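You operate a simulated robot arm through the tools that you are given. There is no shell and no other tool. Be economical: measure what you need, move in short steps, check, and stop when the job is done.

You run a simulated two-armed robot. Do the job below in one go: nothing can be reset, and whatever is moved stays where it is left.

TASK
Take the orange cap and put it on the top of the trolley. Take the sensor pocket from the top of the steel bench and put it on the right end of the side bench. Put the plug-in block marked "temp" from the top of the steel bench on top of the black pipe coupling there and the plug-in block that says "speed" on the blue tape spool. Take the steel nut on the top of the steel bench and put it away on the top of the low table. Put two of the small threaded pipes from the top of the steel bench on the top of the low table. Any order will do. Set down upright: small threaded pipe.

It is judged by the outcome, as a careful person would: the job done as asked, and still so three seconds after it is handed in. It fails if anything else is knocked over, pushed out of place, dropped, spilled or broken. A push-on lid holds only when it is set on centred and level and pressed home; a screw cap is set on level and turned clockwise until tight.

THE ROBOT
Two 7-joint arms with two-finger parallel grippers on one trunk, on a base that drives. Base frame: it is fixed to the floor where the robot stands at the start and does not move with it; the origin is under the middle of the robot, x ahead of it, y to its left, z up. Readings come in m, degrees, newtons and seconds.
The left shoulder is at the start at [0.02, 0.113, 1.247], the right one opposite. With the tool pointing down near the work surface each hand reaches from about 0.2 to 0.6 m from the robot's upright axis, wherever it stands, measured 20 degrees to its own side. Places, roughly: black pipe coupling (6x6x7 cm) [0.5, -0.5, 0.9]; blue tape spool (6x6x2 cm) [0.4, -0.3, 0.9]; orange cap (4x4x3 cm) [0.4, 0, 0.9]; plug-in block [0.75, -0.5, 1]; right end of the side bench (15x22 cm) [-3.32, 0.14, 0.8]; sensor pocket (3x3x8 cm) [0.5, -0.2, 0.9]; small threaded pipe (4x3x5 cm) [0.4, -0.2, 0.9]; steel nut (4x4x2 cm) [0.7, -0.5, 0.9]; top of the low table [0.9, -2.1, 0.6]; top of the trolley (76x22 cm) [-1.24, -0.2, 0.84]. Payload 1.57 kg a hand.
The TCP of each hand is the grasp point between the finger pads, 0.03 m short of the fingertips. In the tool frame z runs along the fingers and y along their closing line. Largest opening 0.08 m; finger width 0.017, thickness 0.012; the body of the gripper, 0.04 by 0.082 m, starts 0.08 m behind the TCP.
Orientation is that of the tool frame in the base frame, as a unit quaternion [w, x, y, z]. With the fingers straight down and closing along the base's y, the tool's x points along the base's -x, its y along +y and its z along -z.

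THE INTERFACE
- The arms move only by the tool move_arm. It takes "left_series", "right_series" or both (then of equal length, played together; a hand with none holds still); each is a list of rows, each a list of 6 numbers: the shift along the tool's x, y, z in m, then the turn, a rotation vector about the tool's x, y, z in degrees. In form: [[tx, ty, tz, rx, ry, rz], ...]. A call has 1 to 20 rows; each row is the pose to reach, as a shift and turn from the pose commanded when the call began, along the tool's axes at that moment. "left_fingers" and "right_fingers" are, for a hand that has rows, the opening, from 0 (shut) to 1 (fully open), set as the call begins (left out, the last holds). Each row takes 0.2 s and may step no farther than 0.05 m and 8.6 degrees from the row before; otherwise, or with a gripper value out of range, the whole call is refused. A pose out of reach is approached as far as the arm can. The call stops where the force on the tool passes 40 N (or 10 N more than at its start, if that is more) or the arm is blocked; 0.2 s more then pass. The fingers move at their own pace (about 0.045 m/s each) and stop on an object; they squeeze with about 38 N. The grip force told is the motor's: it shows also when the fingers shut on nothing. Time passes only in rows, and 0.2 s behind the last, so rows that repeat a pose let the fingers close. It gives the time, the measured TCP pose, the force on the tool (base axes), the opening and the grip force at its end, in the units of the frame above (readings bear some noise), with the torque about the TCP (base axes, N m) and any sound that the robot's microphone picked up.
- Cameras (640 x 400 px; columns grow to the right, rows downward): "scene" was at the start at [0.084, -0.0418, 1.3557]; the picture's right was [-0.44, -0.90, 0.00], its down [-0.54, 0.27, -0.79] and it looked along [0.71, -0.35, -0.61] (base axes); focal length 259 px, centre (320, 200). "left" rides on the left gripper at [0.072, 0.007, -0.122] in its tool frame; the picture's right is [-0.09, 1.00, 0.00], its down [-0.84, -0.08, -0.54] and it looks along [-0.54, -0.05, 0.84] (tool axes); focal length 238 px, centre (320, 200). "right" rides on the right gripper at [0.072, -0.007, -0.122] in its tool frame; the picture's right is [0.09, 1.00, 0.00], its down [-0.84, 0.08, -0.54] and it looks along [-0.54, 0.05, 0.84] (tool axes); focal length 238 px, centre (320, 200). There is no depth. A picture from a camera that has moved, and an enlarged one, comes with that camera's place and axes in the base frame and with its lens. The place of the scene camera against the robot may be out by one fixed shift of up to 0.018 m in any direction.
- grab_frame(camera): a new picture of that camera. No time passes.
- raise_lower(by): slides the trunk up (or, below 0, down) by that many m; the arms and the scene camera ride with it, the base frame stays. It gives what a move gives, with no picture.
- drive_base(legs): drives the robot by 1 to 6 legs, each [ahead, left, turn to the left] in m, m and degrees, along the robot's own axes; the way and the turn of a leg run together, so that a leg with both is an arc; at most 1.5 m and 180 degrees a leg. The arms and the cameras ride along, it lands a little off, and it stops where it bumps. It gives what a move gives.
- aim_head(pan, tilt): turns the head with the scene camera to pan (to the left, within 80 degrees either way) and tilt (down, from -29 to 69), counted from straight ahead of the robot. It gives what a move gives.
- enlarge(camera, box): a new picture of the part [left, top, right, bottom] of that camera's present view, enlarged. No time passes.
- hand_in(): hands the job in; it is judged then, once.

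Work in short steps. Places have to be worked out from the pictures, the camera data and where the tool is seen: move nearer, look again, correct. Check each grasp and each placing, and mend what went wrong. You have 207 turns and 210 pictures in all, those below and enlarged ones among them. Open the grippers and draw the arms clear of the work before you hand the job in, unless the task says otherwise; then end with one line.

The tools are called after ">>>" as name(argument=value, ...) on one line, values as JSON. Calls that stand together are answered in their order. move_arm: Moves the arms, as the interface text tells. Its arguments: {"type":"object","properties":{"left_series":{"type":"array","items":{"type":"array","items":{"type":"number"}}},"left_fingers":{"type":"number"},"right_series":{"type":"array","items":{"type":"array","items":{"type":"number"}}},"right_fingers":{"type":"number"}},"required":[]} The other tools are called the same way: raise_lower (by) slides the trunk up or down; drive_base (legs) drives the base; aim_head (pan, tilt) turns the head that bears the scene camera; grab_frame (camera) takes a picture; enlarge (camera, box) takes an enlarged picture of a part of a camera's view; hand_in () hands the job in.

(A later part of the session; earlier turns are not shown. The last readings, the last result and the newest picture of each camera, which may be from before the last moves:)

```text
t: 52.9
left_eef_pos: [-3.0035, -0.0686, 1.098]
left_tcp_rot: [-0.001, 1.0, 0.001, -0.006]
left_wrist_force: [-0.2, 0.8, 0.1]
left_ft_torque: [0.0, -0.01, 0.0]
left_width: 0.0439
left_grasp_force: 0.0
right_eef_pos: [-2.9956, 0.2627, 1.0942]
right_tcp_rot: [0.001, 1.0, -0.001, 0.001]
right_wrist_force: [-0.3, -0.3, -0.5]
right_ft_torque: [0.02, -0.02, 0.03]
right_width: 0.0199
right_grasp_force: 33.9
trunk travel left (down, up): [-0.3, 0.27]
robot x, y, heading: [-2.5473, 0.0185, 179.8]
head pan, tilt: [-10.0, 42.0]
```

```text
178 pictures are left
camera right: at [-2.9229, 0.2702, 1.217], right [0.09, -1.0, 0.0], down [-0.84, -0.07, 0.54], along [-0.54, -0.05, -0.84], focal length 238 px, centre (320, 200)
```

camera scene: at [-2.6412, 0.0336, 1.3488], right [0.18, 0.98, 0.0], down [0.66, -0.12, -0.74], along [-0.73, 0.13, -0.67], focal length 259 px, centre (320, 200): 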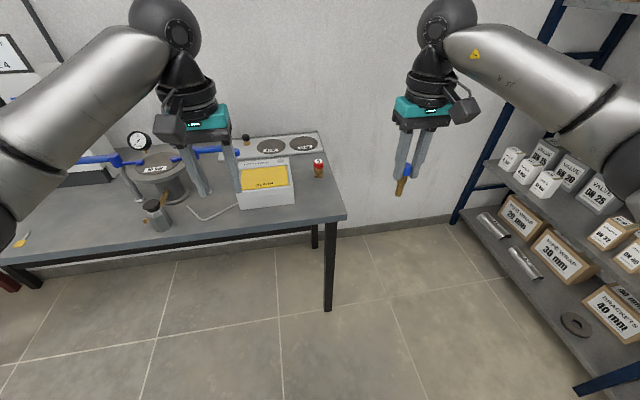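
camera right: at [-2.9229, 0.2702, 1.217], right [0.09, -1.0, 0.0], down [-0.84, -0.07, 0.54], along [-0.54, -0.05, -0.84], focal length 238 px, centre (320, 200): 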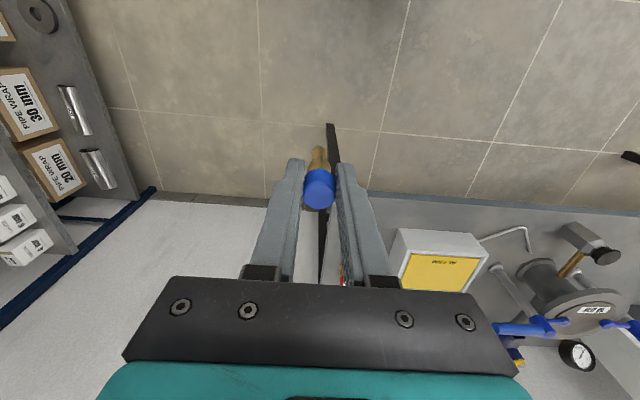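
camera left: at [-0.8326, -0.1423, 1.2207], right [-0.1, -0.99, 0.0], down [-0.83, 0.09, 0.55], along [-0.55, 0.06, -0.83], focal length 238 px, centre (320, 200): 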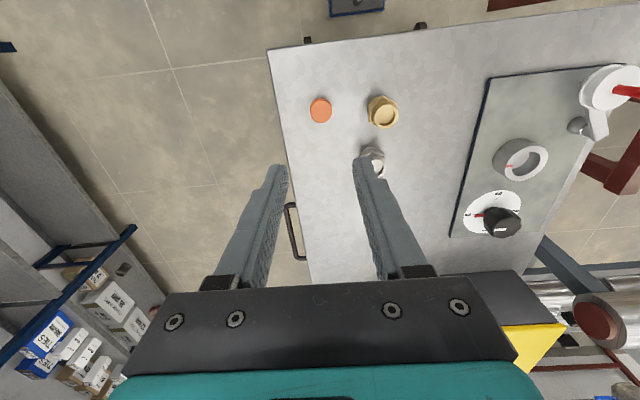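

The pocket target is the clear corner between the white box and the edge, about [-3.26, 0.14]. I drive a bit nearer and hover there.

>>> drive_base(legs=[[0.16, 0, 0]])

>>> grab_frame(camera="right")

>>> grab_frame(camera="scene")

```text
t: 54.3
left_eef_pos: [-3.1645, -0.0706, 1.0991]
left_tcp_rot: [-0.001, 1.0, 0.001, -0.006]
left_wrist_force: [-0.4, 0.3, -0.3]
left_ft_torque: [0.01, 0.0, -0.02]
left_width: 0.0438
left_grasp_force: 0.1
right_eef_pos: [-3.157, 0.2646, 1.0931]
right_tcp_rot: [-0.001, 1.0, -0.001, 0.001]
right_wrist_force: [-0.2, -0.1, -1.0]
right_ft_torque: [0.03, -0.02, 0.0]
right_width: 0.0202
right_grasp_force: 34.1
trunk travel left (down, up): [-0.3, 0.27]
robot x, y, heading: [-2.7048, 0.0218, 180.0]
head pan, tilt: [-10.0, 42.0]
```

```text
177 pictures are left
camera right: at [-3.0843, 0.2702, 1.2167], right [0.09, -1.0, 0.0], down [-0.84, -0.08, 0.54], along [-0.54, -0.05, -0.84], focal length 238 px, centre (320, 200)
```

right: 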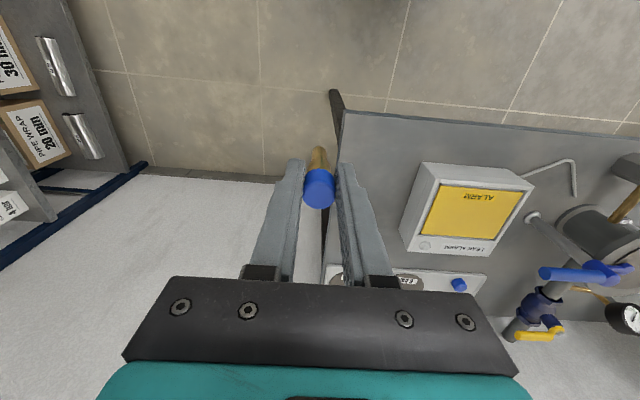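

```text
176 pictures are left
camera scene: at [-2.8023, 0.034, 1.3487], right [0.18, 0.98, 0.0], down [0.66, -0.12, -0.74], along [-0.73, 0.13, -0.67], focal length 259 px, centre (320, 200)
```

scene: 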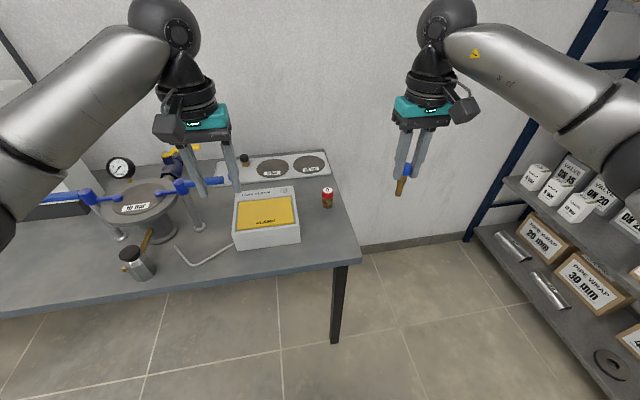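

I move the right hand over [-3.26, 0.14] and down to leave about 5 cm gap.

>>> move_arm(right_series=[[-0.026, 0.031, 0, 0, 0, 0], [-0.052, 0.062, 0, 0, 0, 0], [-0.078, 0.093, 0, 0, 0, 0], [-0.103, 0.1246, 0, 0, 0, 0], [-0.103, 0.1246, 0.05, 0, 0, 0], [-0.103, 0.1246, 0.1, 0, 0, 0], [-0.103, 0.1246, 0.16, 0, 0, 0], [-0.103, 0.1246, 0.16, 0, 0, 0]])

>>> grab_frame(camera="right")

>>> grab_frame(camera="scene")

```text
refused: row 7 steps farther than a row can; nothing moved
```

```text
175 pictures are left
camera right: at [-3.0843, 0.2702, 1.2167], right [0.09, -1.0, 0.0], down [-0.84, -0.08, 0.54], along [-0.54, -0.05, -0.84], focal length 238 px, centre (320, 200)
```

right: 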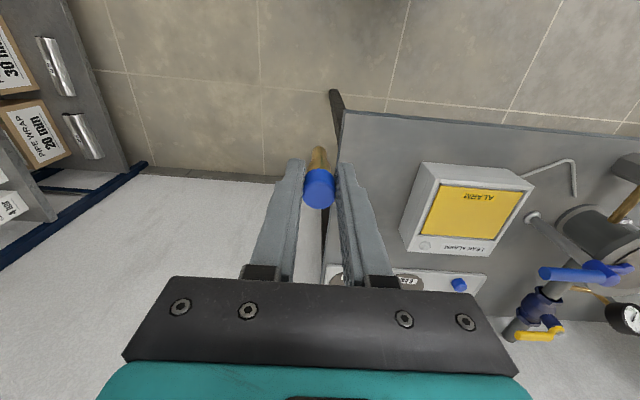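

```text
174 pictures are left
camera scene: at [-2.8023, 0.034, 1.3487], right [0.18, 0.98, 0.0], down [0.66, -0.12, -0.74], along [-0.73, 0.13, -0.67], focal length 259 px, centre (320, 200)
```

scene: 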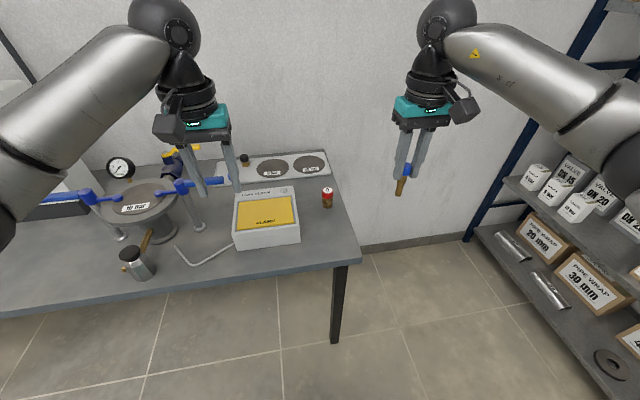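

One step was too long; I resend it with shorter steps.

>>> move_arm(right_series=[[-0.026, 0.031, 0, 0, 0, 0], [-0.052, 0.062, 0, 0, 0, 0], [-0.078, 0.093, 0, 0, 0, 0], [-0.103, 0.1246, 0, 0, 0, 0], [-0.103, 0.1246, 0.04, 0, 0, 0], [-0.103, 0.1246, 0.08, 0, 0, 0], [-0.103, 0.1246, 0.12, 0, 0, 0], [-0.103, 0.1246, 0.16, 0, 0, 0], [-0.103, 0.1246, 0.16, 0, 0, 0]])

>>> grab_frame(camera="right")

>>> grab_frame(camera="scene")

```text
t: 56.3
left_eef_pos: [-3.1631, -0.0705, 1.0994]
left_tcp_rot: [-0.001, 1.0, 0.001, -0.007]
left_wrist_force: [0.1, -0.6, 0.1]
left_ft_torque: [-0.06, -0.02, 0.03]
left_width: 0.0442
left_grasp_force: 0.0
right_eef_pos: [-3.2584, 0.1407, 0.9338]
right_tcp_rot: [0.0, 1.0, 0.0, 0.0]
right_wrist_force: [0.1, -0.5, -0.9]
right_ft_torque: [-0.01, 0.0, -0.01]
right_width: 0.0199
right_grasp_force: 33.7
trunk travel left (down, up): [-0.3, 0.27]
robot x, y, heading: [-2.7101, 0.0188, 180.1]
head pan, tilt: [-10.0, 42.0]
```

```text
173 pictures are left
camera right: at [-3.1865, 0.1468, 1.0561], right [0.09, -1.0, 0.0], down [-0.84, -0.08, 0.54], along [-0.54, -0.05, -0.84], focal length 238 px, centre (320, 200)
```

right: 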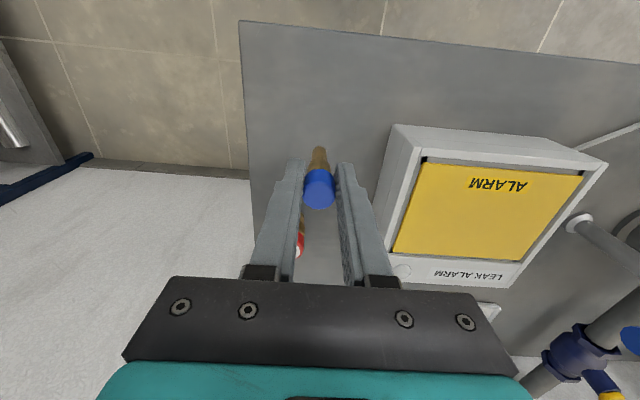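

```text
172 pictures are left
camera scene: at [-2.8013, 0.0341, 1.3488], right [0.18, 0.98, 0.0], down [0.66, -0.12, -0.74], along [-0.73, 0.13, -0.67], focal length 259 px, centre (320, 200)
```

scene: 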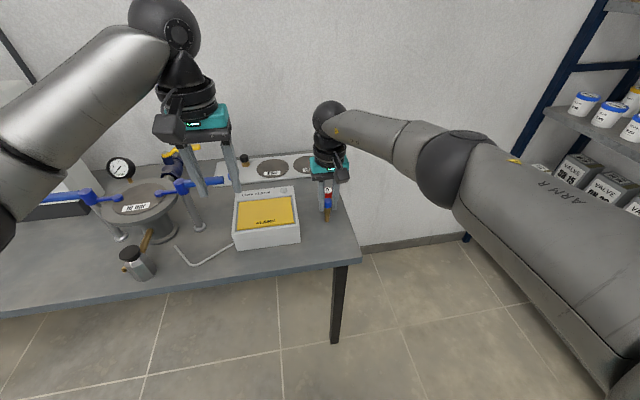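

Clear to descend. Guarded lowering to contact, expected near TCP 0.875.

>>> move_arm(right_series=[[0, 0, 0.03, 0, 0, 0], [0, 0, 0.045, 0, 0, 0], [0, 0, 0.05, 0, 0, 0], [0, 0, 0.054, 0, 0, 0], [0, 0, 0.058, 0, 0, 0], [0, 0, 0.062, 0, 0, 0]])

```text
t: 57.7
left_eef_pos: [-3.1611, -0.0702, 1.1003]
left_tcp_rot: [-0.001, 1.0, 0.001, -0.008]
left_wrist_force: [-0.4, 0.6, 0.1]
left_ft_torque: [0.02, -0.03, 0.01]
left_width: 0.0438
left_grasp_force: 0.1
right_eef_pos: [-3.2597, 0.14, 0.8755]
right_tcp_rot: [0.0, 1.0, -0.001, -0.004]
right_wrist_force: [2.8, -0.1, 22.7]
right_ft_torque: [0.07, -0.05, 0.0]
right_width: 0.0206
right_grasp_force: 34.0
trunk travel left (down, up): [-0.3, 0.27]
robot x, y, heading: [-2.7052, 0.0217, 179.8]
head pan, tilt: [-10.0, 42.0]
```

Contact at 0.8755 as predicted. I ease 2 mm, open, then rise.

>>> move_arm(right_series=[[0, 0, -0.003, 0, 0, 0], [0, 0, -0.003, 0, 0, 0]])

>>> move_arm(right_series=[[0, 0, 0, 0, 0, 0], [0, 0, 0, 0, 0, 0], [0, 0, 0, 0, 0, 0], [0, 0, 0, 0, 0, 0]], right_fingers=0.6)

>>> move_arm(right_series=[[0, 0, -0.03, 0, 0, 0], [0, 0, -0.07, 0, 0, 0], [0, 0, -0.12, 0, 0, 0], [0, 0, -0.17, 0, 0, 0], [0, 0, -0.22, 0, 0, 0]])

>>> grab_frame(camera="right")

>>> grab_frame(camera="scene")

```text
t: 58.3
left_eef_pos: [-3.1626, -0.0702, 1.0987]
left_tcp_rot: [0.0, 1.0, 0.001, -0.007]
left_wrist_force: [0.8, -0.6, -0.5]
left_ft_torque: [-0.01, 0.0, 0.0]
left_width: 0.0441
left_grasp_force: 0.0
right_eef_pos: [-3.2594, 0.1383, 0.8755]
right_tcp_rot: [0.0, 1.0, -0.001, -0.001]
right_wrist_force: [-4.6, 0.2, 10.9]
right_ft_torque: [0.01, 0.5, 0.0]
right_width: 0.0202
right_grasp_force: 34.0
trunk travel left (down, up): [-0.3, 0.27]
robot x, y, heading: [-2.7027, 0.0212, 180.1]
head pan, tilt: [-10.0, 42.0]
```

```text
t: 59.3
left_eef_pos: [-3.164, -0.0707, 1.0986]
left_tcp_rot: [-0.001, 1.0, 0.0, -0.007]
left_wrist_force: [0.6, -0.4, -0.4]
left_ft_torque: [0.01, 0.0, -0.01]
left_width: 0.0441
left_grasp_force: 0.1
right_eef_pos: [-3.2577, 0.1402, 0.8756]
right_tcp_rot: [0.001, 1.0, 0.0, 0.0]
right_wrist_force: [0.9, 0.0, -1.0]
right_ft_torque: [-0.02, 0.04, -0.03]
right_width: 0.0479
right_grasp_force: 0.0
trunk travel left (down, up): [-0.3, 0.27]
robot x, y, heading: [-2.7041, 0.0257, 179.9]
head pan, tilt: [-10.0, 42.0]
```

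```text
t: 60.5
left_eef_pos: [-3.1633, -0.0695, 1.0993]
left_tcp_rot: [-0.001, 1.0, 0.001, -0.007]
left_wrist_force: [0.6, 0.6, -0.5]
left_ft_torque: [-0.01, 0.0, 0.0]
left_width: 0.0439
left_grasp_force: 0.2
right_eef_pos: [-3.2569, 0.1381, 1.0979]
right_tcp_rot: [0.0, 1.0, -0.001, 0.0]
right_wrist_force: [-0.4, 0.1, -0.3]
right_ft_torque: [0.01, 0.01, -0.02]
right_width: 0.0478
right_grasp_force: 0.1
trunk travel left (down, up): [-0.3, 0.27]
robot x, y, heading: [-2.7022, 0.0207, 180.0]
head pan, tilt: [-10.0, 42.0]
```

```text
171 pictures are left
camera right: at [-3.1855, 0.1453, 1.2191], right [0.09, -1.0, 0.0], down [-0.84, -0.08, 0.54], along [-0.54, -0.05, -0.84], focal length 238 px, centre (320, 200)
```

right: 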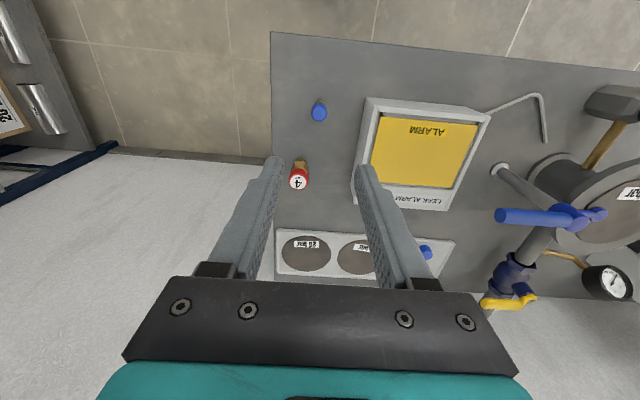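

```text
170 pictures are left
camera scene: at [-2.8009, 0.0336, 1.3488], right [0.18, 0.98, 0.0], down [0.66, -0.12, -0.74], along [-0.73, 0.13, -0.67], focal length 259 px, centre (320, 200)
```

scene: 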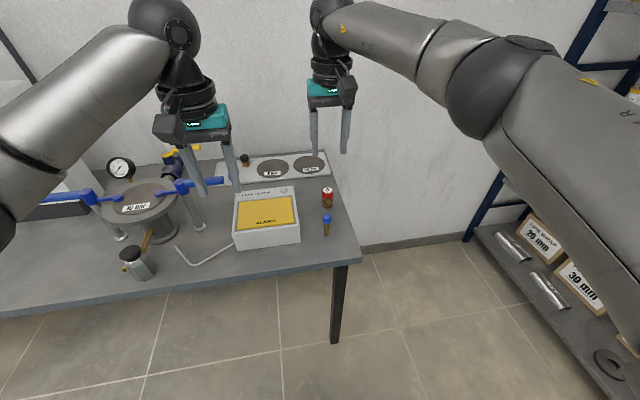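

The pocket stands on the bench's right end. I drive back out the same way in reverse to the open space near the steel bench.

>>> drive_base(legs=[[-0.5, 0, 0], [0, -0.45, 0], [-1.4, 0, 0], [-0.5, 0, 0]])

>>> aim_head(pan=70, tilt=30)

>>> grab_frame(camera="scene")

```text
t: 74.8
left_eef_pos: [-0.7702, 0.3697, 1.0983]
left_tcp_rot: [-0.001, 1.0, -0.005, -0.007]
left_wrist_force: [0.2, 0.9, 0.4]
left_ft_torque: [-0.01, 0.04, 0.01]
left_width: 0.044
left_grasp_force: 0.0
right_eef_pos: [-0.864, 0.5802, 1.0964]
right_tcp_rot: [0.0, 1.0, -0.006, -0.001]
right_wrist_force: [-0.6, -0.1, 0.8]
right_ft_torque: [0.04, 0.0, 0.0]
right_width: 0.0482
right_grasp_force: 0.1
trunk travel left (down, up): [-0.3, 0.27]
robot x, y, heading: [-0.3087, 0.4577, 179.5]
head pan, tilt: [-10.0, 42.0]
```

```text
t: 76.4
left_eef_pos: [-0.7724, 0.3699, 1.099]
left_tcp_rot: [0.0, 1.0, -0.005, -0.006]
left_wrist_force: [0.1, -0.4, -0.6]
left_ft_torque: [-0.01, -0.01, 0.0]
left_width: 0.0439
left_grasp_force: 0.1
right_eef_pos: [-0.8648, 0.5794, 1.0955]
right_tcp_rot: [0.0, 1.0, -0.007, 0.0]
right_wrist_force: [0.0, -0.1, 0.9]
right_ft_torque: [-0.04, 0.02, -0.01]
right_width: 0.048
right_grasp_force: 0.0
trunk travel left (down, up): [-0.3, 0.27]
robot x, y, heading: [-0.3139, 0.4525, 179.3]
head pan, tilt: [70.0, 30.0]
```

```text
169 pictures are left
camera scene: at [-0.3586, 0.3691, 1.3671], right [-0.93, 0.35, 0.0], down [0.18, 0.47, -0.87], along [-0.31, -0.81, -0.5], focal length 259 px, centre (320, 200)
```

scene: 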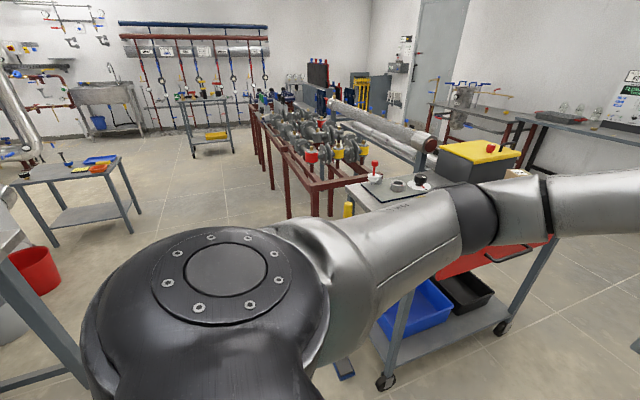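

The corridor is clear; the bucket stands around [0.93, -1.4]. I move off, turn to face +y, and reverse to beside the bench's right end.

>>> drive_base(legs=[[0, 0.3, 0], [0, 0, -89.5], [-1.2, 0, 0]])

>>> aim_head(pan=-70, tilt=35)

>>> grab_frame(camera="scene")

```text
t: 88.0
left_eef_pos: [-0.4159, -0.5936, 1.0987]
left_tcp_rot: [0.005, -0.705, 0.709, 0.004]
left_wrist_force: [0.4, -1.1, -0.8]
left_ft_torque: [0.01, 0.0, 0.02]
left_width: 0.044
left_grasp_force: 0.0
right_eef_pos: [-0.2076, -0.502, 1.0965]
right_tcp_rot: [0.0, -0.703, 0.712, -0.001]
right_wrist_force: [-0.2, -0.7, -0.6]
right_ft_torque: [0.01, -0.01, -0.02]
right_width: 0.048
right_grasp_force: 0.1
trunk travel left (down, up): [-0.3, 0.27]
robot x, y, heading: [-0.3276, -1.0534, 89.4]
head pan, tilt: [70.0, 30.0]
```

```text
t: 90.2
left_eef_pos: [-0.4163, -0.5949, 1.0985]
left_tcp_rot: [0.005, -0.705, 0.709, 0.005]
left_wrist_force: [-0.3, -0.4, 0.2]
left_ft_torque: [-0.03, 0.03, -0.03]
left_width: 0.0439
left_grasp_force: 0.0
right_eef_pos: [-0.2071, -0.5001, 1.0956]
right_tcp_rot: [0.0, -0.704, 0.711, 0.0]
right_wrist_force: [0.0, -0.3, 0.1]
right_ft_torque: [0.01, -0.01, -0.03]
right_width: 0.0481
right_grasp_force: 0.1
trunk travel left (down, up): [-0.3, 0.27]
robot x, y, heading: [-0.3254, -1.0535, 89.4]
head pan, tilt: [-70.0, 35.0]
```

```text
168 pictures are left
camera scene: at [-0.2479, -1.0172, 1.3593], right [0.33, -0.94, 0.0], down [-0.54, -0.19, -0.82], along [0.77, 0.27, -0.57], focal length 259 px, centre (320, 200)
```

scene: 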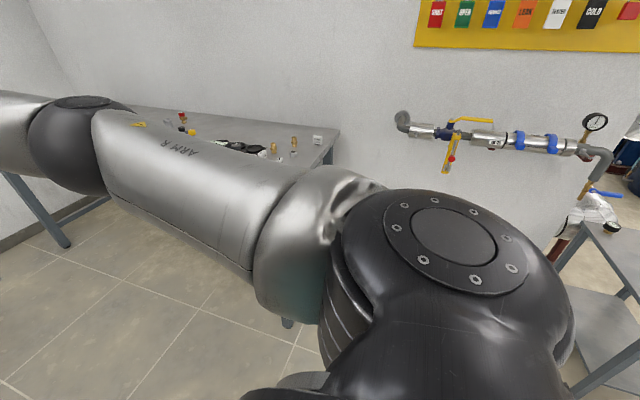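

The wall carries a pipe around z≈0.88, so I keep away from it. I slide right to about x=0.45 and look at the bench.

>>> drive_base(legs=[[0, -0.77, 0]])

>>> aim_head(pan=-20, tilt=45)

>>> grab_frame(camera="scene")

>>> grab_frame(camera="right")

>>> grab_frame(camera="left")

```text
t: 94.3
left_eef_pos: [0.3495, -0.6015, 1.098]
left_tcp_rot: [0.004, -0.706, 0.708, 0.005]
left_wrist_force: [-0.5, -0.1, -0.5]
left_ft_torque: [0.0, 0.04, 0.01]
left_width: 0.0441
left_grasp_force: 0.1
right_eef_pos: [0.5591, -0.5075, 1.0954]
right_tcp_rot: [0.0, -0.705, 0.709, 0.0]
right_wrist_force: [0.2, -0.1, -0.4]
right_ft_torque: [0.0, 0.02, -0.05]
right_width: 0.0478
right_grasp_force: 0.1
trunk travel left (down, up): [-0.3, 0.27]
robot x, y, heading: [0.4403, -1.059, 89.4]
head pan, tilt: [-70.0, 35.0]
```

```text
t: 95.5
left_eef_pos: [0.3491, -0.6013, 1.0982]
left_tcp_rot: [0.005, -0.706, 0.709, 0.005]
left_wrist_force: [-0.3, 1.0, 0.4]
left_ft_torque: [0.0, 0.02, 0.02]
left_width: 0.0441
left_grasp_force: 0.0
right_eef_pos: [0.5585, -0.5078, 1.0952]
right_tcp_rot: [0.0, -0.705, 0.709, 0.0]
right_wrist_force: [0.4, -0.4, -1.0]
right_ft_torque: [0.0, 0.03, 0.0]
right_width: 0.0479
right_grasp_force: 0.0
trunk travel left (down, up): [-0.3, 0.27]
robot x, y, heading: [0.4402, -1.0594, 89.7]
head pan, tilt: [-20.0, 45.0]
```

```text
167 pictures are left
camera scene: at [0.4642, -0.9769, 1.3445], right [0.94, -0.35, 0.0], down [-0.25, -0.66, -0.71], along [0.25, 0.66, -0.71], focal length 259 px, centre (320, 200)
```

scene: 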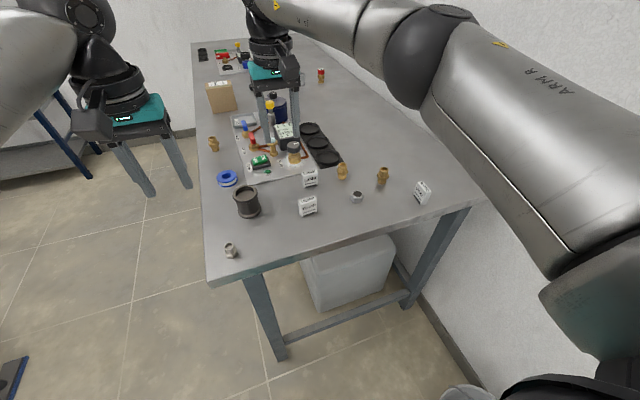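

```text
166 pictures are left
camera right: at [0.5648, -0.5791, 1.2183], right [-1.0, -0.09, 0.0], down [-0.07, 0.84, 0.54], along [-0.05, 0.54, -0.84], focal length 238 px, centre (320, 200)
```

right: 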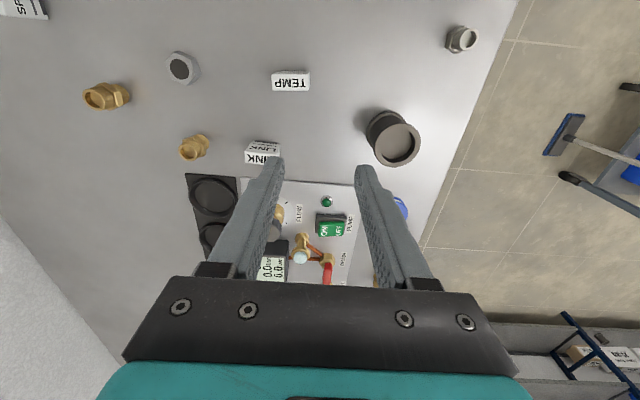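

```text
165 pictures are left
camera left: at [0.343, -0.6745, 1.2203], right [-1.0, 0.1, 0.0], down [0.08, 0.83, 0.55], along [0.05, 0.55, -0.83], focal length 238 px, centre (320, 200)
```

left: 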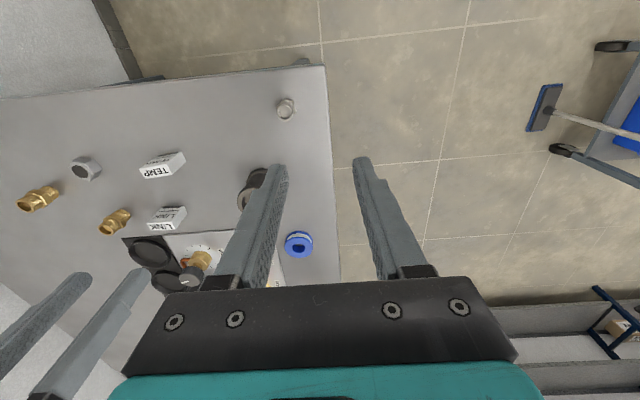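

Very good view. I zoom on the TEMP block, coupling, and far items to measure sizes.

>>> enlarge(camera="scene", box=[200, 150, 328, 230])

>>> enlarge(camera="right", box=[240, 50, 432, 170])

>>> enlarge(camera="scene", box=[290, 140, 450, 240])

```text
5.00 times, centred on (264, 190) of scene
camera zoom: at [0.4642, -0.9769, 1.3445], right [0.94, -0.35, 0.0], down [-0.25, -0.66, -0.71], along [0.25, 0.66, -0.71], focal length 1294 px, centre (600, 250)
```

zoom: 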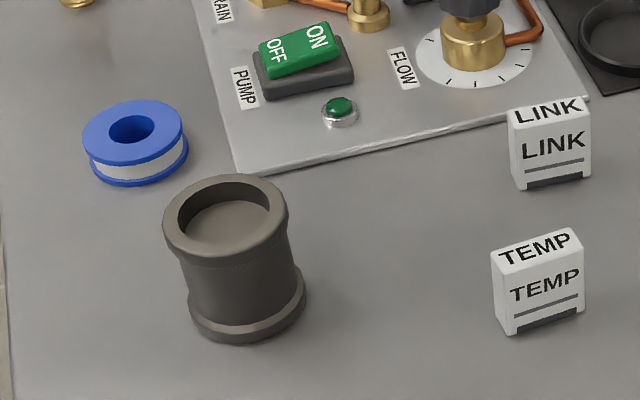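

```text
3.33 times, centred on (336, 110) of right
camera zoom: at [0.5648, -0.5791, 1.2183], right [-1.0, -0.09, 0.0], down [-0.07, 0.84, 0.54], along [-0.05, 0.54, -0.84], focal length 794 px, centre (267, 500)
```

zoom: 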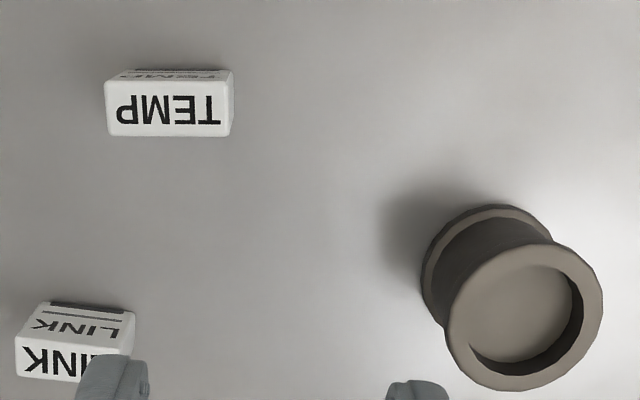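

```text
4.00 times, centred on (370, 190) of scene
camera zoom: at [0.4642, -0.9769, 1.3445], right [0.94, -0.35, 0.0], down [-0.25, -0.66, -0.71], along [0.25, 0.66, -0.71], focal length 1035 px, centre (120, 240)
```

zoom: 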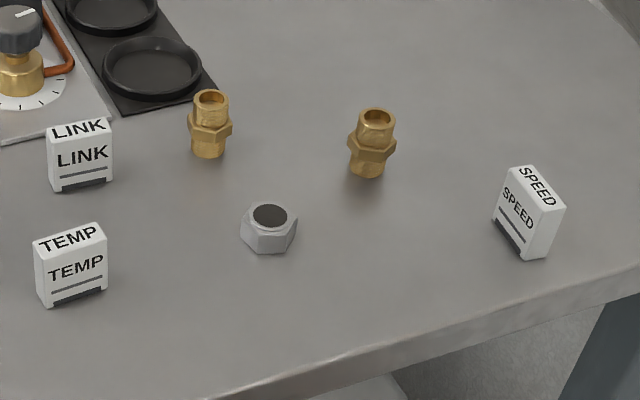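

TEMP is ~4.5×1.9×4.3 cm, turned about 5°, near [0.595, -0.543]; the coupling top is near [0.457, -0.487]. I hover the right hand over TEMP with the fingers open, turned to match.

>>> move_arm(right_series=[[0.012, -0.012, 0.0, 0, 0, -2], [0.024, -0.024, 0.0, 0, 0, -4], [0.035, -0.0365, 0.03, 0, 0, -5], [0.035, -0.0365, 0.07, 0, 0, -5], [0.035, -0.0365, 0.07, 0, 0, -5]], right_fingers=0.9)

>>> grab_frame(camera="right")

```text
t: 96.7
left_eef_pos: [0.3495, -0.6011, 1.0989]
left_tcp_rot: [0.004, -0.706, 0.708, 0.004]
left_wrist_force: [1.0, -0.5, 0.6]
left_ft_torque: [-0.02, 0.02, -0.01]
left_width: 0.044
left_grasp_force: 0.0
right_eef_pos: [0.5956, -0.5429, 1.0257]
right_tcp_rot: [0.0, 0.735, -0.678, -0.001]
right_wrist_force: [-0.4, 0.5, -0.2]
right_ft_torque: [-0.03, 0.03, -0.01]
right_width: 0.0717
right_grasp_force: 0.0
trunk travel left (down, up): [-0.3, 0.27]
robot x, y, heading: [0.4374, -1.0572, 89.7]
head pan, tilt: [-20.0, 45.0]
```

```text
161 pictures are left
camera right: at [0.6071, -0.6137, 1.148], right [-0.99, -0.17, 0.0], down [-0.14, 0.83, 0.54], along [-0.09, 0.53, -0.84], focal length 238 px, centre (320, 200)
```

right: 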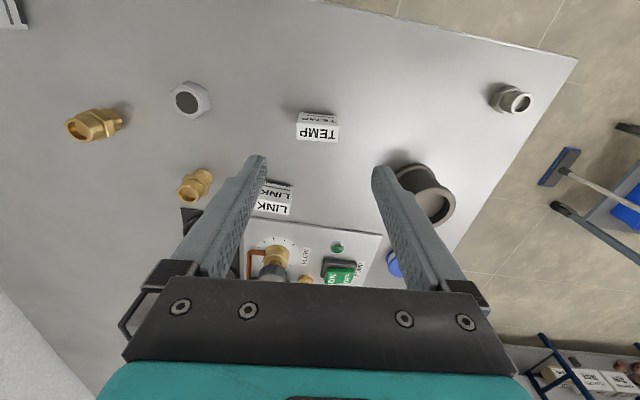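

I zoom to refine the block's centre and angle.

>>> enlarge(camera="right", box=[269, 97, 365, 157])

```text
6.67 times, centred on (317, 127) of right
camera zoom: at [0.6071, -0.6137, 1.148], right [-0.99, -0.17, 0.0], down [-0.14, 0.83, 0.54], along [-0.09, 0.53, -0.84], focal length 1589 px, centre (340, 687)
```

zoom: 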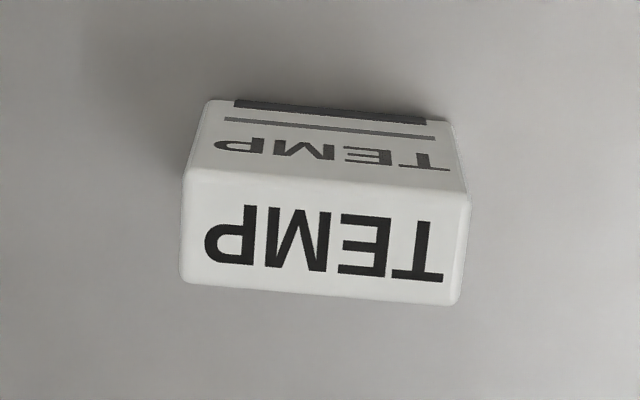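

Aligned within a degree; offset about 2 mm. I descend to grip height (tips ~5 mm above the bench).

>>> move_arm(right_series=[[-0.0025, -0.0017, 0.04, 0, 0, 0], [-0.0025, -0.0017, 0.08, 0, 0, 0], [-0.0025, -0.0017, 0.11, 0, 0, 0], [-0.0025, -0.0017, 0.13, 0, 0, 0], [-0.0025, -0.0017, 0.13, 0, 0, 0]])

>>> grab_frame(camera="right")

```text
t: 97.9
left_eef_pos: [0.3478, -0.6011, 1.0981]
left_tcp_rot: [0.005, -0.706, 0.708, 0.004]
left_wrist_force: [0.1, -0.2, 0.4]
left_ft_torque: [0.02, 0.0, 0.0]
left_width: 0.0436
left_grasp_force: 0.1
right_eef_pos: [0.5964, -0.5388, 0.8959]
right_tcp_rot: [0.0, 0.735, -0.678, 0.0]
right_wrist_force: [-0.1, 0.1, 0.9]
right_ft_torque: [-0.02, 0.0, 0.0]
right_width: 0.0722
right_grasp_force: 0.0
trunk travel left (down, up): [-0.3, 0.27]
robot x, y, heading: [0.4392, -1.0605, 89.5]
head pan, tilt: [-20.0, 45.0]
```

```text
159 pictures are left
camera right: at [0.609, -0.6095, 1.0177], right [-0.99, -0.17, 0.0], down [-0.14, 0.83, 0.54], along [-0.09, 0.53, -0.84], focal length 238 px, centre (320, 200)
```

right: 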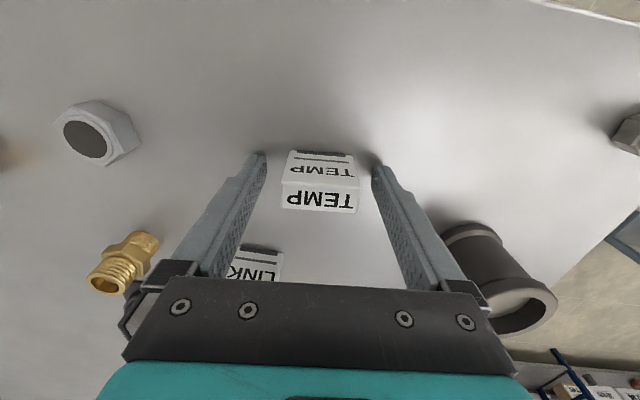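

Centred. Closing on the block.

>>> move_arm(right_series=[[0, 0, 0, 0, 0, 0], [0, 0, 0, 0, 0, 0], [0, 0, 0, 0, 0, 0], [0, 0, 0, 0, 0, 0]], right_fingers=0)

>>> move_arm(right_series=[[0, 0, -0.02, 0, 0, 0], [0, 0, -0.05, 0, 0, 0], [0, 0, -0.09, 0, 0, 0], [0, 0, -0.125, 0, 0, 0], [0, 0, -0.125, 0, 0, 0]])

>>> grab_frame(camera="right")

>>> enlarge(camera="right", box=[352, 130, 480, 210])

```text
t: 98.9
left_eef_pos: [0.3487, -0.6011, 1.0991]
left_tcp_rot: [0.004, -0.706, 0.708, 0.005]
left_wrist_force: [-0.2, 0.1, 0.2]
left_ft_torque: [0.05, -0.01, 0.02]
left_width: 0.0439
left_grasp_force: 0.1
right_eef_pos: [0.597, -0.5378, 0.8949]
right_tcp_rot: [0.0, 0.735, -0.678, 0.0]
right_wrist_force: [-0.3, -0.4, -0.6]
right_ft_torque: [0.01, -0.01, -0.01]
right_width: 0.0433
right_grasp_force: 34.2
trunk travel left (down, up): [-0.3, 0.27]
robot x, y, heading: [0.4384, -1.0571, 89.3]
head pan, tilt: [-20.0, 45.0]
```

```text
t: 100.1
left_eef_pos: [0.3482, -0.6009, 1.0977]
left_tcp_rot: [0.005, -0.706, 0.708, 0.004]
left_wrist_force: [-0.3, 1.2, 0.8]
left_ft_torque: [-0.02, 0.0, 0.01]
left_width: 0.0438
left_grasp_force: 0.1
right_eef_pos: [0.5967, -0.5394, 1.0207]
right_tcp_rot: [-0.001, 0.735, -0.678, 0.0]
right_wrist_force: [0.4, 0.6, -0.3]
right_ft_torque: [0.01, 0.0, 0.0]
right_width: 0.0431
right_grasp_force: 37.3
trunk travel left (down, up): [-0.3, 0.27]
robot x, y, heading: [0.4406, -1.0619, 89.5]
head pan, tilt: [-20.0, 45.0]
```

```text
158 pictures are left
camera right: at [0.6087, -0.6109, 1.1437], right [-0.99, -0.17, 0.0], down [-0.14, 0.83, 0.54], along [-0.09, 0.53, -0.84], focal length 238 px, centre (320, 200)
```

right: 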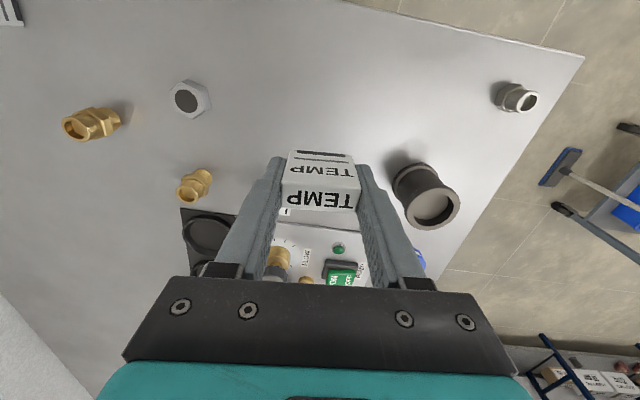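

```text
5.00 times, centred on (416, 170) of right
camera zoom: at [0.6087, -0.6109, 1.1437], right [-0.99, -0.17, 0.0], down [-0.14, 0.83, 0.54], along [-0.09, 0.53, -0.84], focal length 1192 px, centre (-160, 350)
```

zoom: 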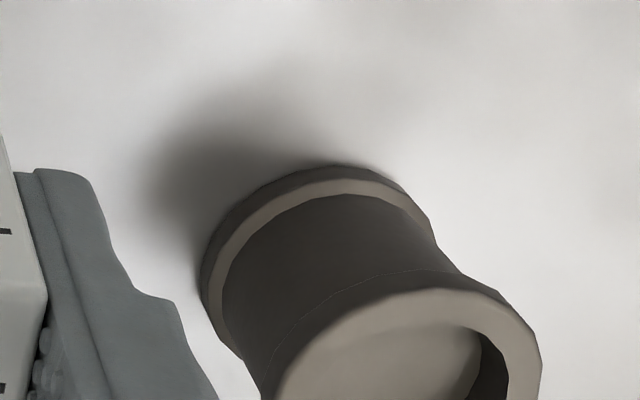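

TEMP held (43 mm). I shift the left hand out of the way and bring the block over the coupling with a gap of about 5 cm for a fine look.

>>> move_arm(left_series=[[0.0, 0.04, -0.01, 0, 0, 0], [0.0, 0.08, -0.02, 0, 0, 0], [0.0, 0.12, -0.03, 0, 0, 0], [0.0, 0.12, -0.03, 0, 0, 0], [0.0, 0.12, -0.03, 0, 0, 0]], right_series=[[-0.014, 0.033, 0, 0, 0, 0], [-0.028, 0.066, 0, 0, 0, 0], [-0.042, 0.1, 0, 0, 0, 0], [-0.056, 0.133, 0, 0, 0, 0], [-0.056, 0.133, 0, 0, 0, 0]])

>>> grab_frame(camera="right")

>>> enlarge(camera="right", box=[240, 90, 400, 190])

>>> enlarge(camera="scene", box=[184, 130, 312, 230])

```text
t: 101.3
left_eef_pos: [0.2287, -0.601, 1.129]
left_tcp_rot: [0.004, -0.706, 0.708, 0.004]
left_wrist_force: [-0.6, -0.2, 0.0]
left_ft_torque: [0.01, -0.03, 0.0]
left_width: 0.0441
left_grasp_force: 0.0
right_eef_pos: [0.465, -0.5028, 1.0198]
right_tcp_rot: [0.0, 0.735, -0.678, 0.001]
right_wrist_force: [0.4, 0.0, -1.1]
right_ft_torque: [0.01, -0.02, 0.01]
right_width: 0.0432
right_grasp_force: 38.0
right hand out of reach, approached as far as the arm can: row 4, 5
trunk travel left (down, up): [-0.3, 0.27]
robot x, y, heading: [0.4409, -1.0601, 89.6]
head pan, tilt: [-20.0, 45.0]
```

```text
156 pictures are left
camera right: at [0.4762, -0.5736, 1.1429], right [-0.98, -0.17, 0.0], down [-0.15, 0.83, 0.54], along [-0.09, 0.53, -0.84], focal length 238 px, centre (320, 200)
```

right: 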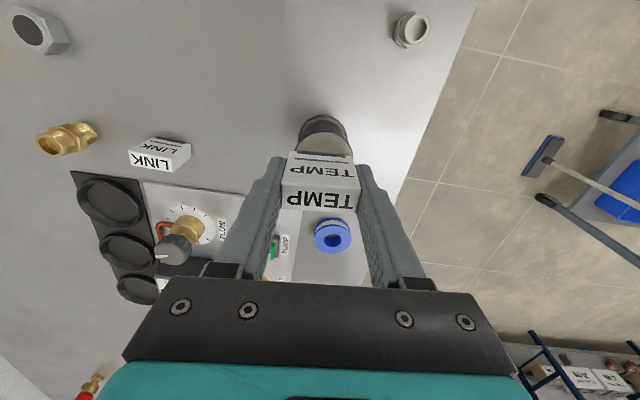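

```text
4.00 times, centred on (320, 140) of right
camera zoom: at [0.4762, -0.5736, 1.1429], right [-0.98, -0.17, 0.0], down [-0.15, 0.83, 0.54], along [-0.09, 0.53, -0.84], focal length 953 px, centre (320, 440)
```

zoom: 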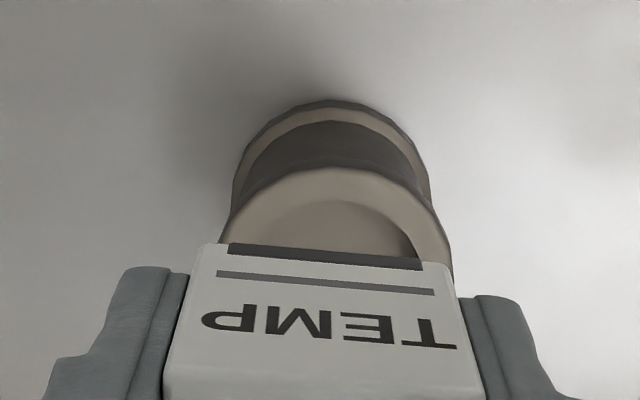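

```text
4.00 times, centred on (248, 180) of scene
camera zoom: at [0.4636, -0.9768, 1.3445], right [0.94, -0.35, 0.0], down [-0.25, -0.66, -0.71], along [0.25, 0.66, -0.71], focal length 1035 px, centre (608, 280)
```

zoom: 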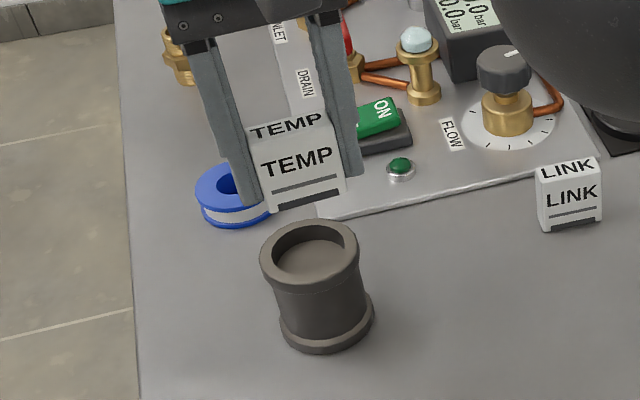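

The right hand is at its cross-body limit. I shift the base 0.12 left and 0.05 ahead so the coupling lies within comfortable reach.

>>> drive_base(legs=[[0.04, 0.13, 0]])

```text
t: 102.6
left_eef_pos: [0.0999, -0.5601, 1.1286]
left_tcp_rot: [0.005, -0.706, 0.708, 0.003]
left_wrist_force: [-0.7, 0.1, -0.2]
left_ft_torque: [0.02, -0.06, -0.02]
left_width: 0.044
left_grasp_force: 0.0
right_eef_pos: [0.3346, -0.4611, 1.0202]
right_tcp_rot: [0.0, 0.735, -0.678, 0.0]
right_wrist_force: [-0.1, -0.4, -0.9]
right_ft_torque: [-0.02, -0.06, -0.04]
right_width: 0.0433
right_grasp_force: 38.1
trunk travel left (down, up): [-0.3, 0.27]
robot x, y, heading: [0.3128, -1.0169, 89.6]
head pan, tilt: [-20.0, 45.0]
```

Coupling centre works out at about [0.459, -0.482]. I move the block over it, with a slight offset toward the robot for firm rim support.

>>> move_arm(right_series=[[0.009, -0.03, 0, 0, 0, 0], [0.018, -0.061, 0, 0, 0, 0], [0.026, -0.092, 0, 0, 0, 0], [0.035, -0.122, 0, 0, 0, 0], [0.035, -0.122, 0, 0, 0, 0]])

>>> enlarge(camera="right", box=[240, 90, 400, 190])

>>> enlarge(camera="scene", box=[240, 130, 400, 230])

```text
t: 103.8
left_eef_pos: [0.1017, -0.5593, 1.1296]
left_tcp_rot: [0.004, -0.706, 0.708, 0.004]
left_wrist_force: [1.0, 0.1, -0.1]
left_ft_torque: [-0.01, 0.03, 0.02]
left_width: 0.044
left_grasp_force: 0.1
right_eef_pos: [0.4616, -0.4882, 1.0208]
right_tcp_rot: [-0.001, 0.735, -0.678, 0.0]
right_wrist_force: [0.3, -0.1, -0.5]
right_ft_torque: [0.03, -0.01, 0.02]
right_width: 0.0434
right_grasp_force: 37.8
trunk travel left (down, up): [-0.3, 0.27]
robot x, y, heading: [0.3087, -1.015, 89.6]
head pan, tilt: [-20.0, 45.0]
```

```text
4.00 times, centred on (320, 140) of right
camera zoom: at [0.4742, -0.5583, 1.143], right [-0.99, -0.17, 0.0], down [-0.14, 0.83, 0.54], along [-0.09, 0.53, -0.84], focal length 953 px, centre (320, 440)
```

zoom: 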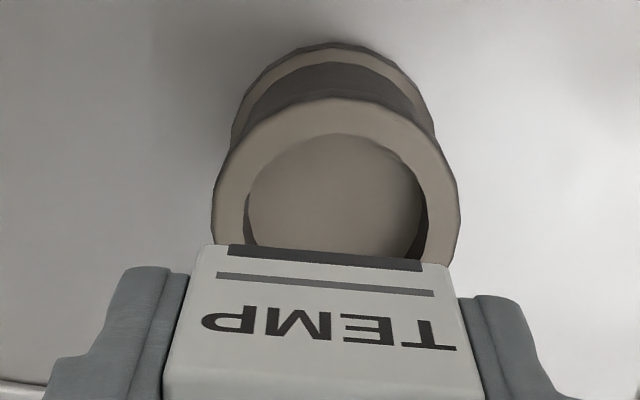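

```text
4.00 times, centred on (320, 180) of scene
camera zoom: at [0.3358, -0.9361, 1.3445], right [0.94, -0.35, 0.0], down [-0.25, -0.66, -0.71], along [0.25, 0.66, -0.71], focal length 1035 px, centre (320, 280)
```

zoom: 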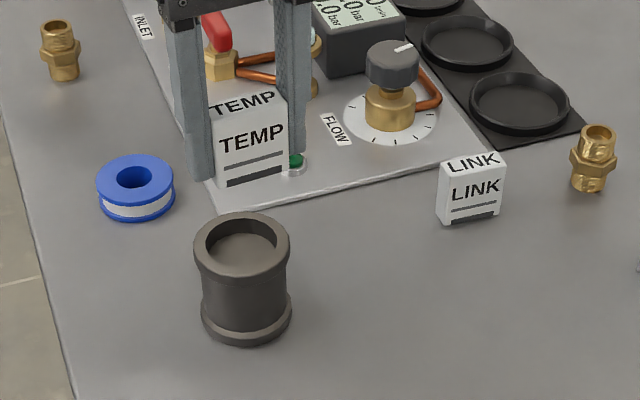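

The measured offset is (-3 mm, -1 mm). I correct it and lower guardedly to contact, expected at TCP ≈0.965.

>>> move_arm(right_series=[[0.0007, 0.0035, 0.02, 0, 0, 0], [0.0007, 0.0035, 0.04, 0, 0, 0], [0.0007, 0.0035, 0.048, 0, 0, 0], [0.0007, 0.0035, 0.048, 0, 0, 0]])

>>> grab_frame(camera="right")

>>> enlarge(camera="scene", box=[270, 150, 350, 220])

```text
t: 104.8
left_eef_pos: [0.1014, -0.5598, 1.1286]
left_tcp_rot: [0.004, -0.706, 0.708, 0.004]
left_wrist_force: [0.0, -0.1, -0.4]
left_ft_torque: [-0.01, 0.01, 0.01]
left_width: 0.044
left_grasp_force: 0.0
right_eef_pos: [0.4578, -0.4885, 0.972]
right_tcp_rot: [0.0, 0.734, -0.679, 0.0]
right_wrist_force: [-0.8, 0.1, -1.0]
right_ft_torque: [-0.02, 0.02, 0.01]
right_width: 0.043
right_grasp_force: 38.1
trunk travel left (down, up): [-0.3, 0.27]
robot x, y, heading: [0.3099, -1.0177, 89.4]
head pan, tilt: [-20.0, 45.0]
```

```text
151 pictures are left
camera right: at [0.4698, -0.5592, 1.0948], right [-0.99, -0.17, 0.0], down [-0.14, 0.83, 0.54], along [-0.09, 0.53, -0.84], focal length 238 px, centre (320, 200)
```

right: 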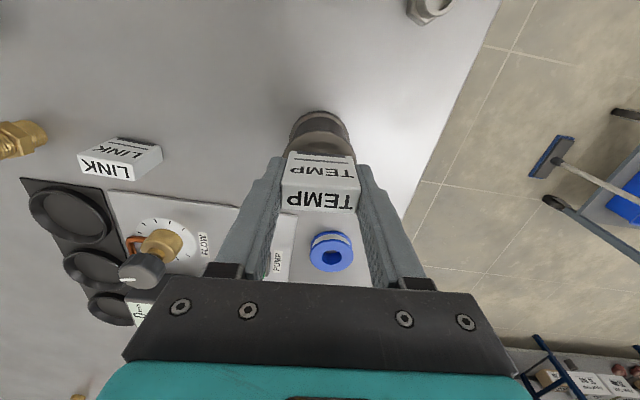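

```text
5.71 times, centred on (310, 185) of scene
camera zoom: at [0.3362, -0.9362, 1.3445], right [0.94, -0.35, 0.0], down [-0.25, -0.66, -0.71], along [0.25, 0.66, -0.71], focal length 1478 px, centre (377, 286)
```

zoom: 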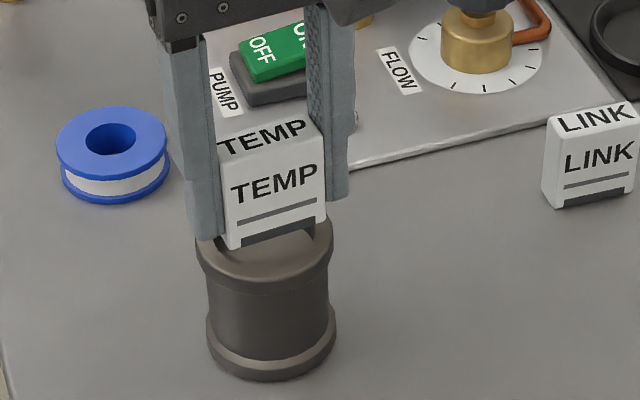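

Looks well placed laterally. Continue down gently to contact.

>>> move_arm(right_series=[[0, 0, 0.004, 0, 0, 0], [0, 0, 0.007, 0, 0, 0], [0, 0, 0.009, 0, 0, 0], [0, 0, 0.009, 0, 0, 0]])

>>> enlarge(camera="scene", box=[270, 150, 350, 220])

```text
t: 105.8
left_eef_pos: [0.1008, -0.56, 1.1288]
left_tcp_rot: [0.004, -0.706, 0.708, 0.005]
left_wrist_force: [0.1, 0.1, 0.2]
left_ft_torque: [0.03, -0.03, 0.0]
left_width: 0.0439
left_grasp_force: 0.1
right_eef_pos: [0.4579, -0.4887, 0.9636]
right_tcp_rot: [0.0, 0.735, -0.678, 0.001]
right_wrist_force: [0.8, 0.5, -0.2]
right_ft_torque: [0.0, 0.01, 0.0]
right_width: 0.0431
right_grasp_force: 37.8
trunk travel left (down, up): [-0.3, 0.27]
robot x, y, heading: [0.3115, -1.0181, 89.6]
head pan, tilt: [-20.0, 45.0]
```

```text
5.71 times, centred on (310, 185) of scene
camera zoom: at [0.3362, -0.9362, 1.3445], right [0.94, -0.35, 0.0], down [-0.25, -0.66, -0.71], along [0.25, 0.66, -0.71], focal length 1478 px, centre (377, 286)
```

zoom: 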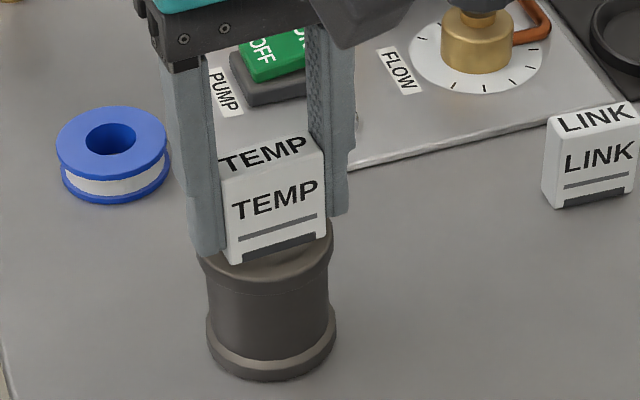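

Still no contact force; a few millimetres more.

>>> move_arm(right_series=[[0, 0, 0.002, 0, 0, 0], [0, 0, 0.004, 0, 0, 0], [0, 0, 0.006, 0, 0, 0], [0, 0, 0.006, 0, 0, 0]])

>>> enlarge(camera="scene", box=[270, 150, 350, 220])

```text
t: 106.8
left_eef_pos: [0.1008, -0.5626, 1.1285]
left_tcp_rot: [0.005, -0.706, 0.708, 0.004]
left_wrist_force: [-0.5, 0.5, -0.4]
left_ft_torque: [0.01, 0.0, 0.01]
left_width: 0.044
left_grasp_force: 0.0
right_eef_pos: [0.4574, -0.4881, 0.9611]
right_tcp_rot: [-0.002, 0.735, -0.678, -0.002]
right_wrist_force: [2.3, -2.9, 20.3]
right_ft_torque: [-0.18, -0.16, -0.01]
right_width: 0.0433
right_grasp_force: 38.0
trunk travel left (down, up): [-0.3, 0.27]
robot x, y, heading: [0.3117, -1.0168, 89.6]
head pan, tilt: [-20.0, 45.0]
```

```text
5.71 times, centred on (310, 185) of scene
camera zoom: at [0.336, -0.9382, 1.3448], right [0.94, -0.35, 0.0], down [-0.25, -0.66, -0.71], along [0.25, 0.66, -0.71], focal length 1478 px, centre (377, 286)
```

zoom: 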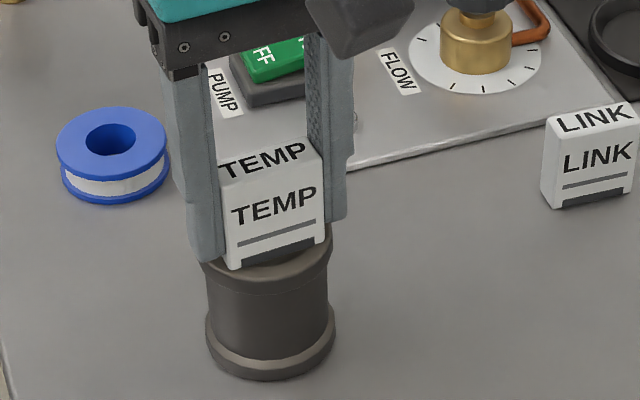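

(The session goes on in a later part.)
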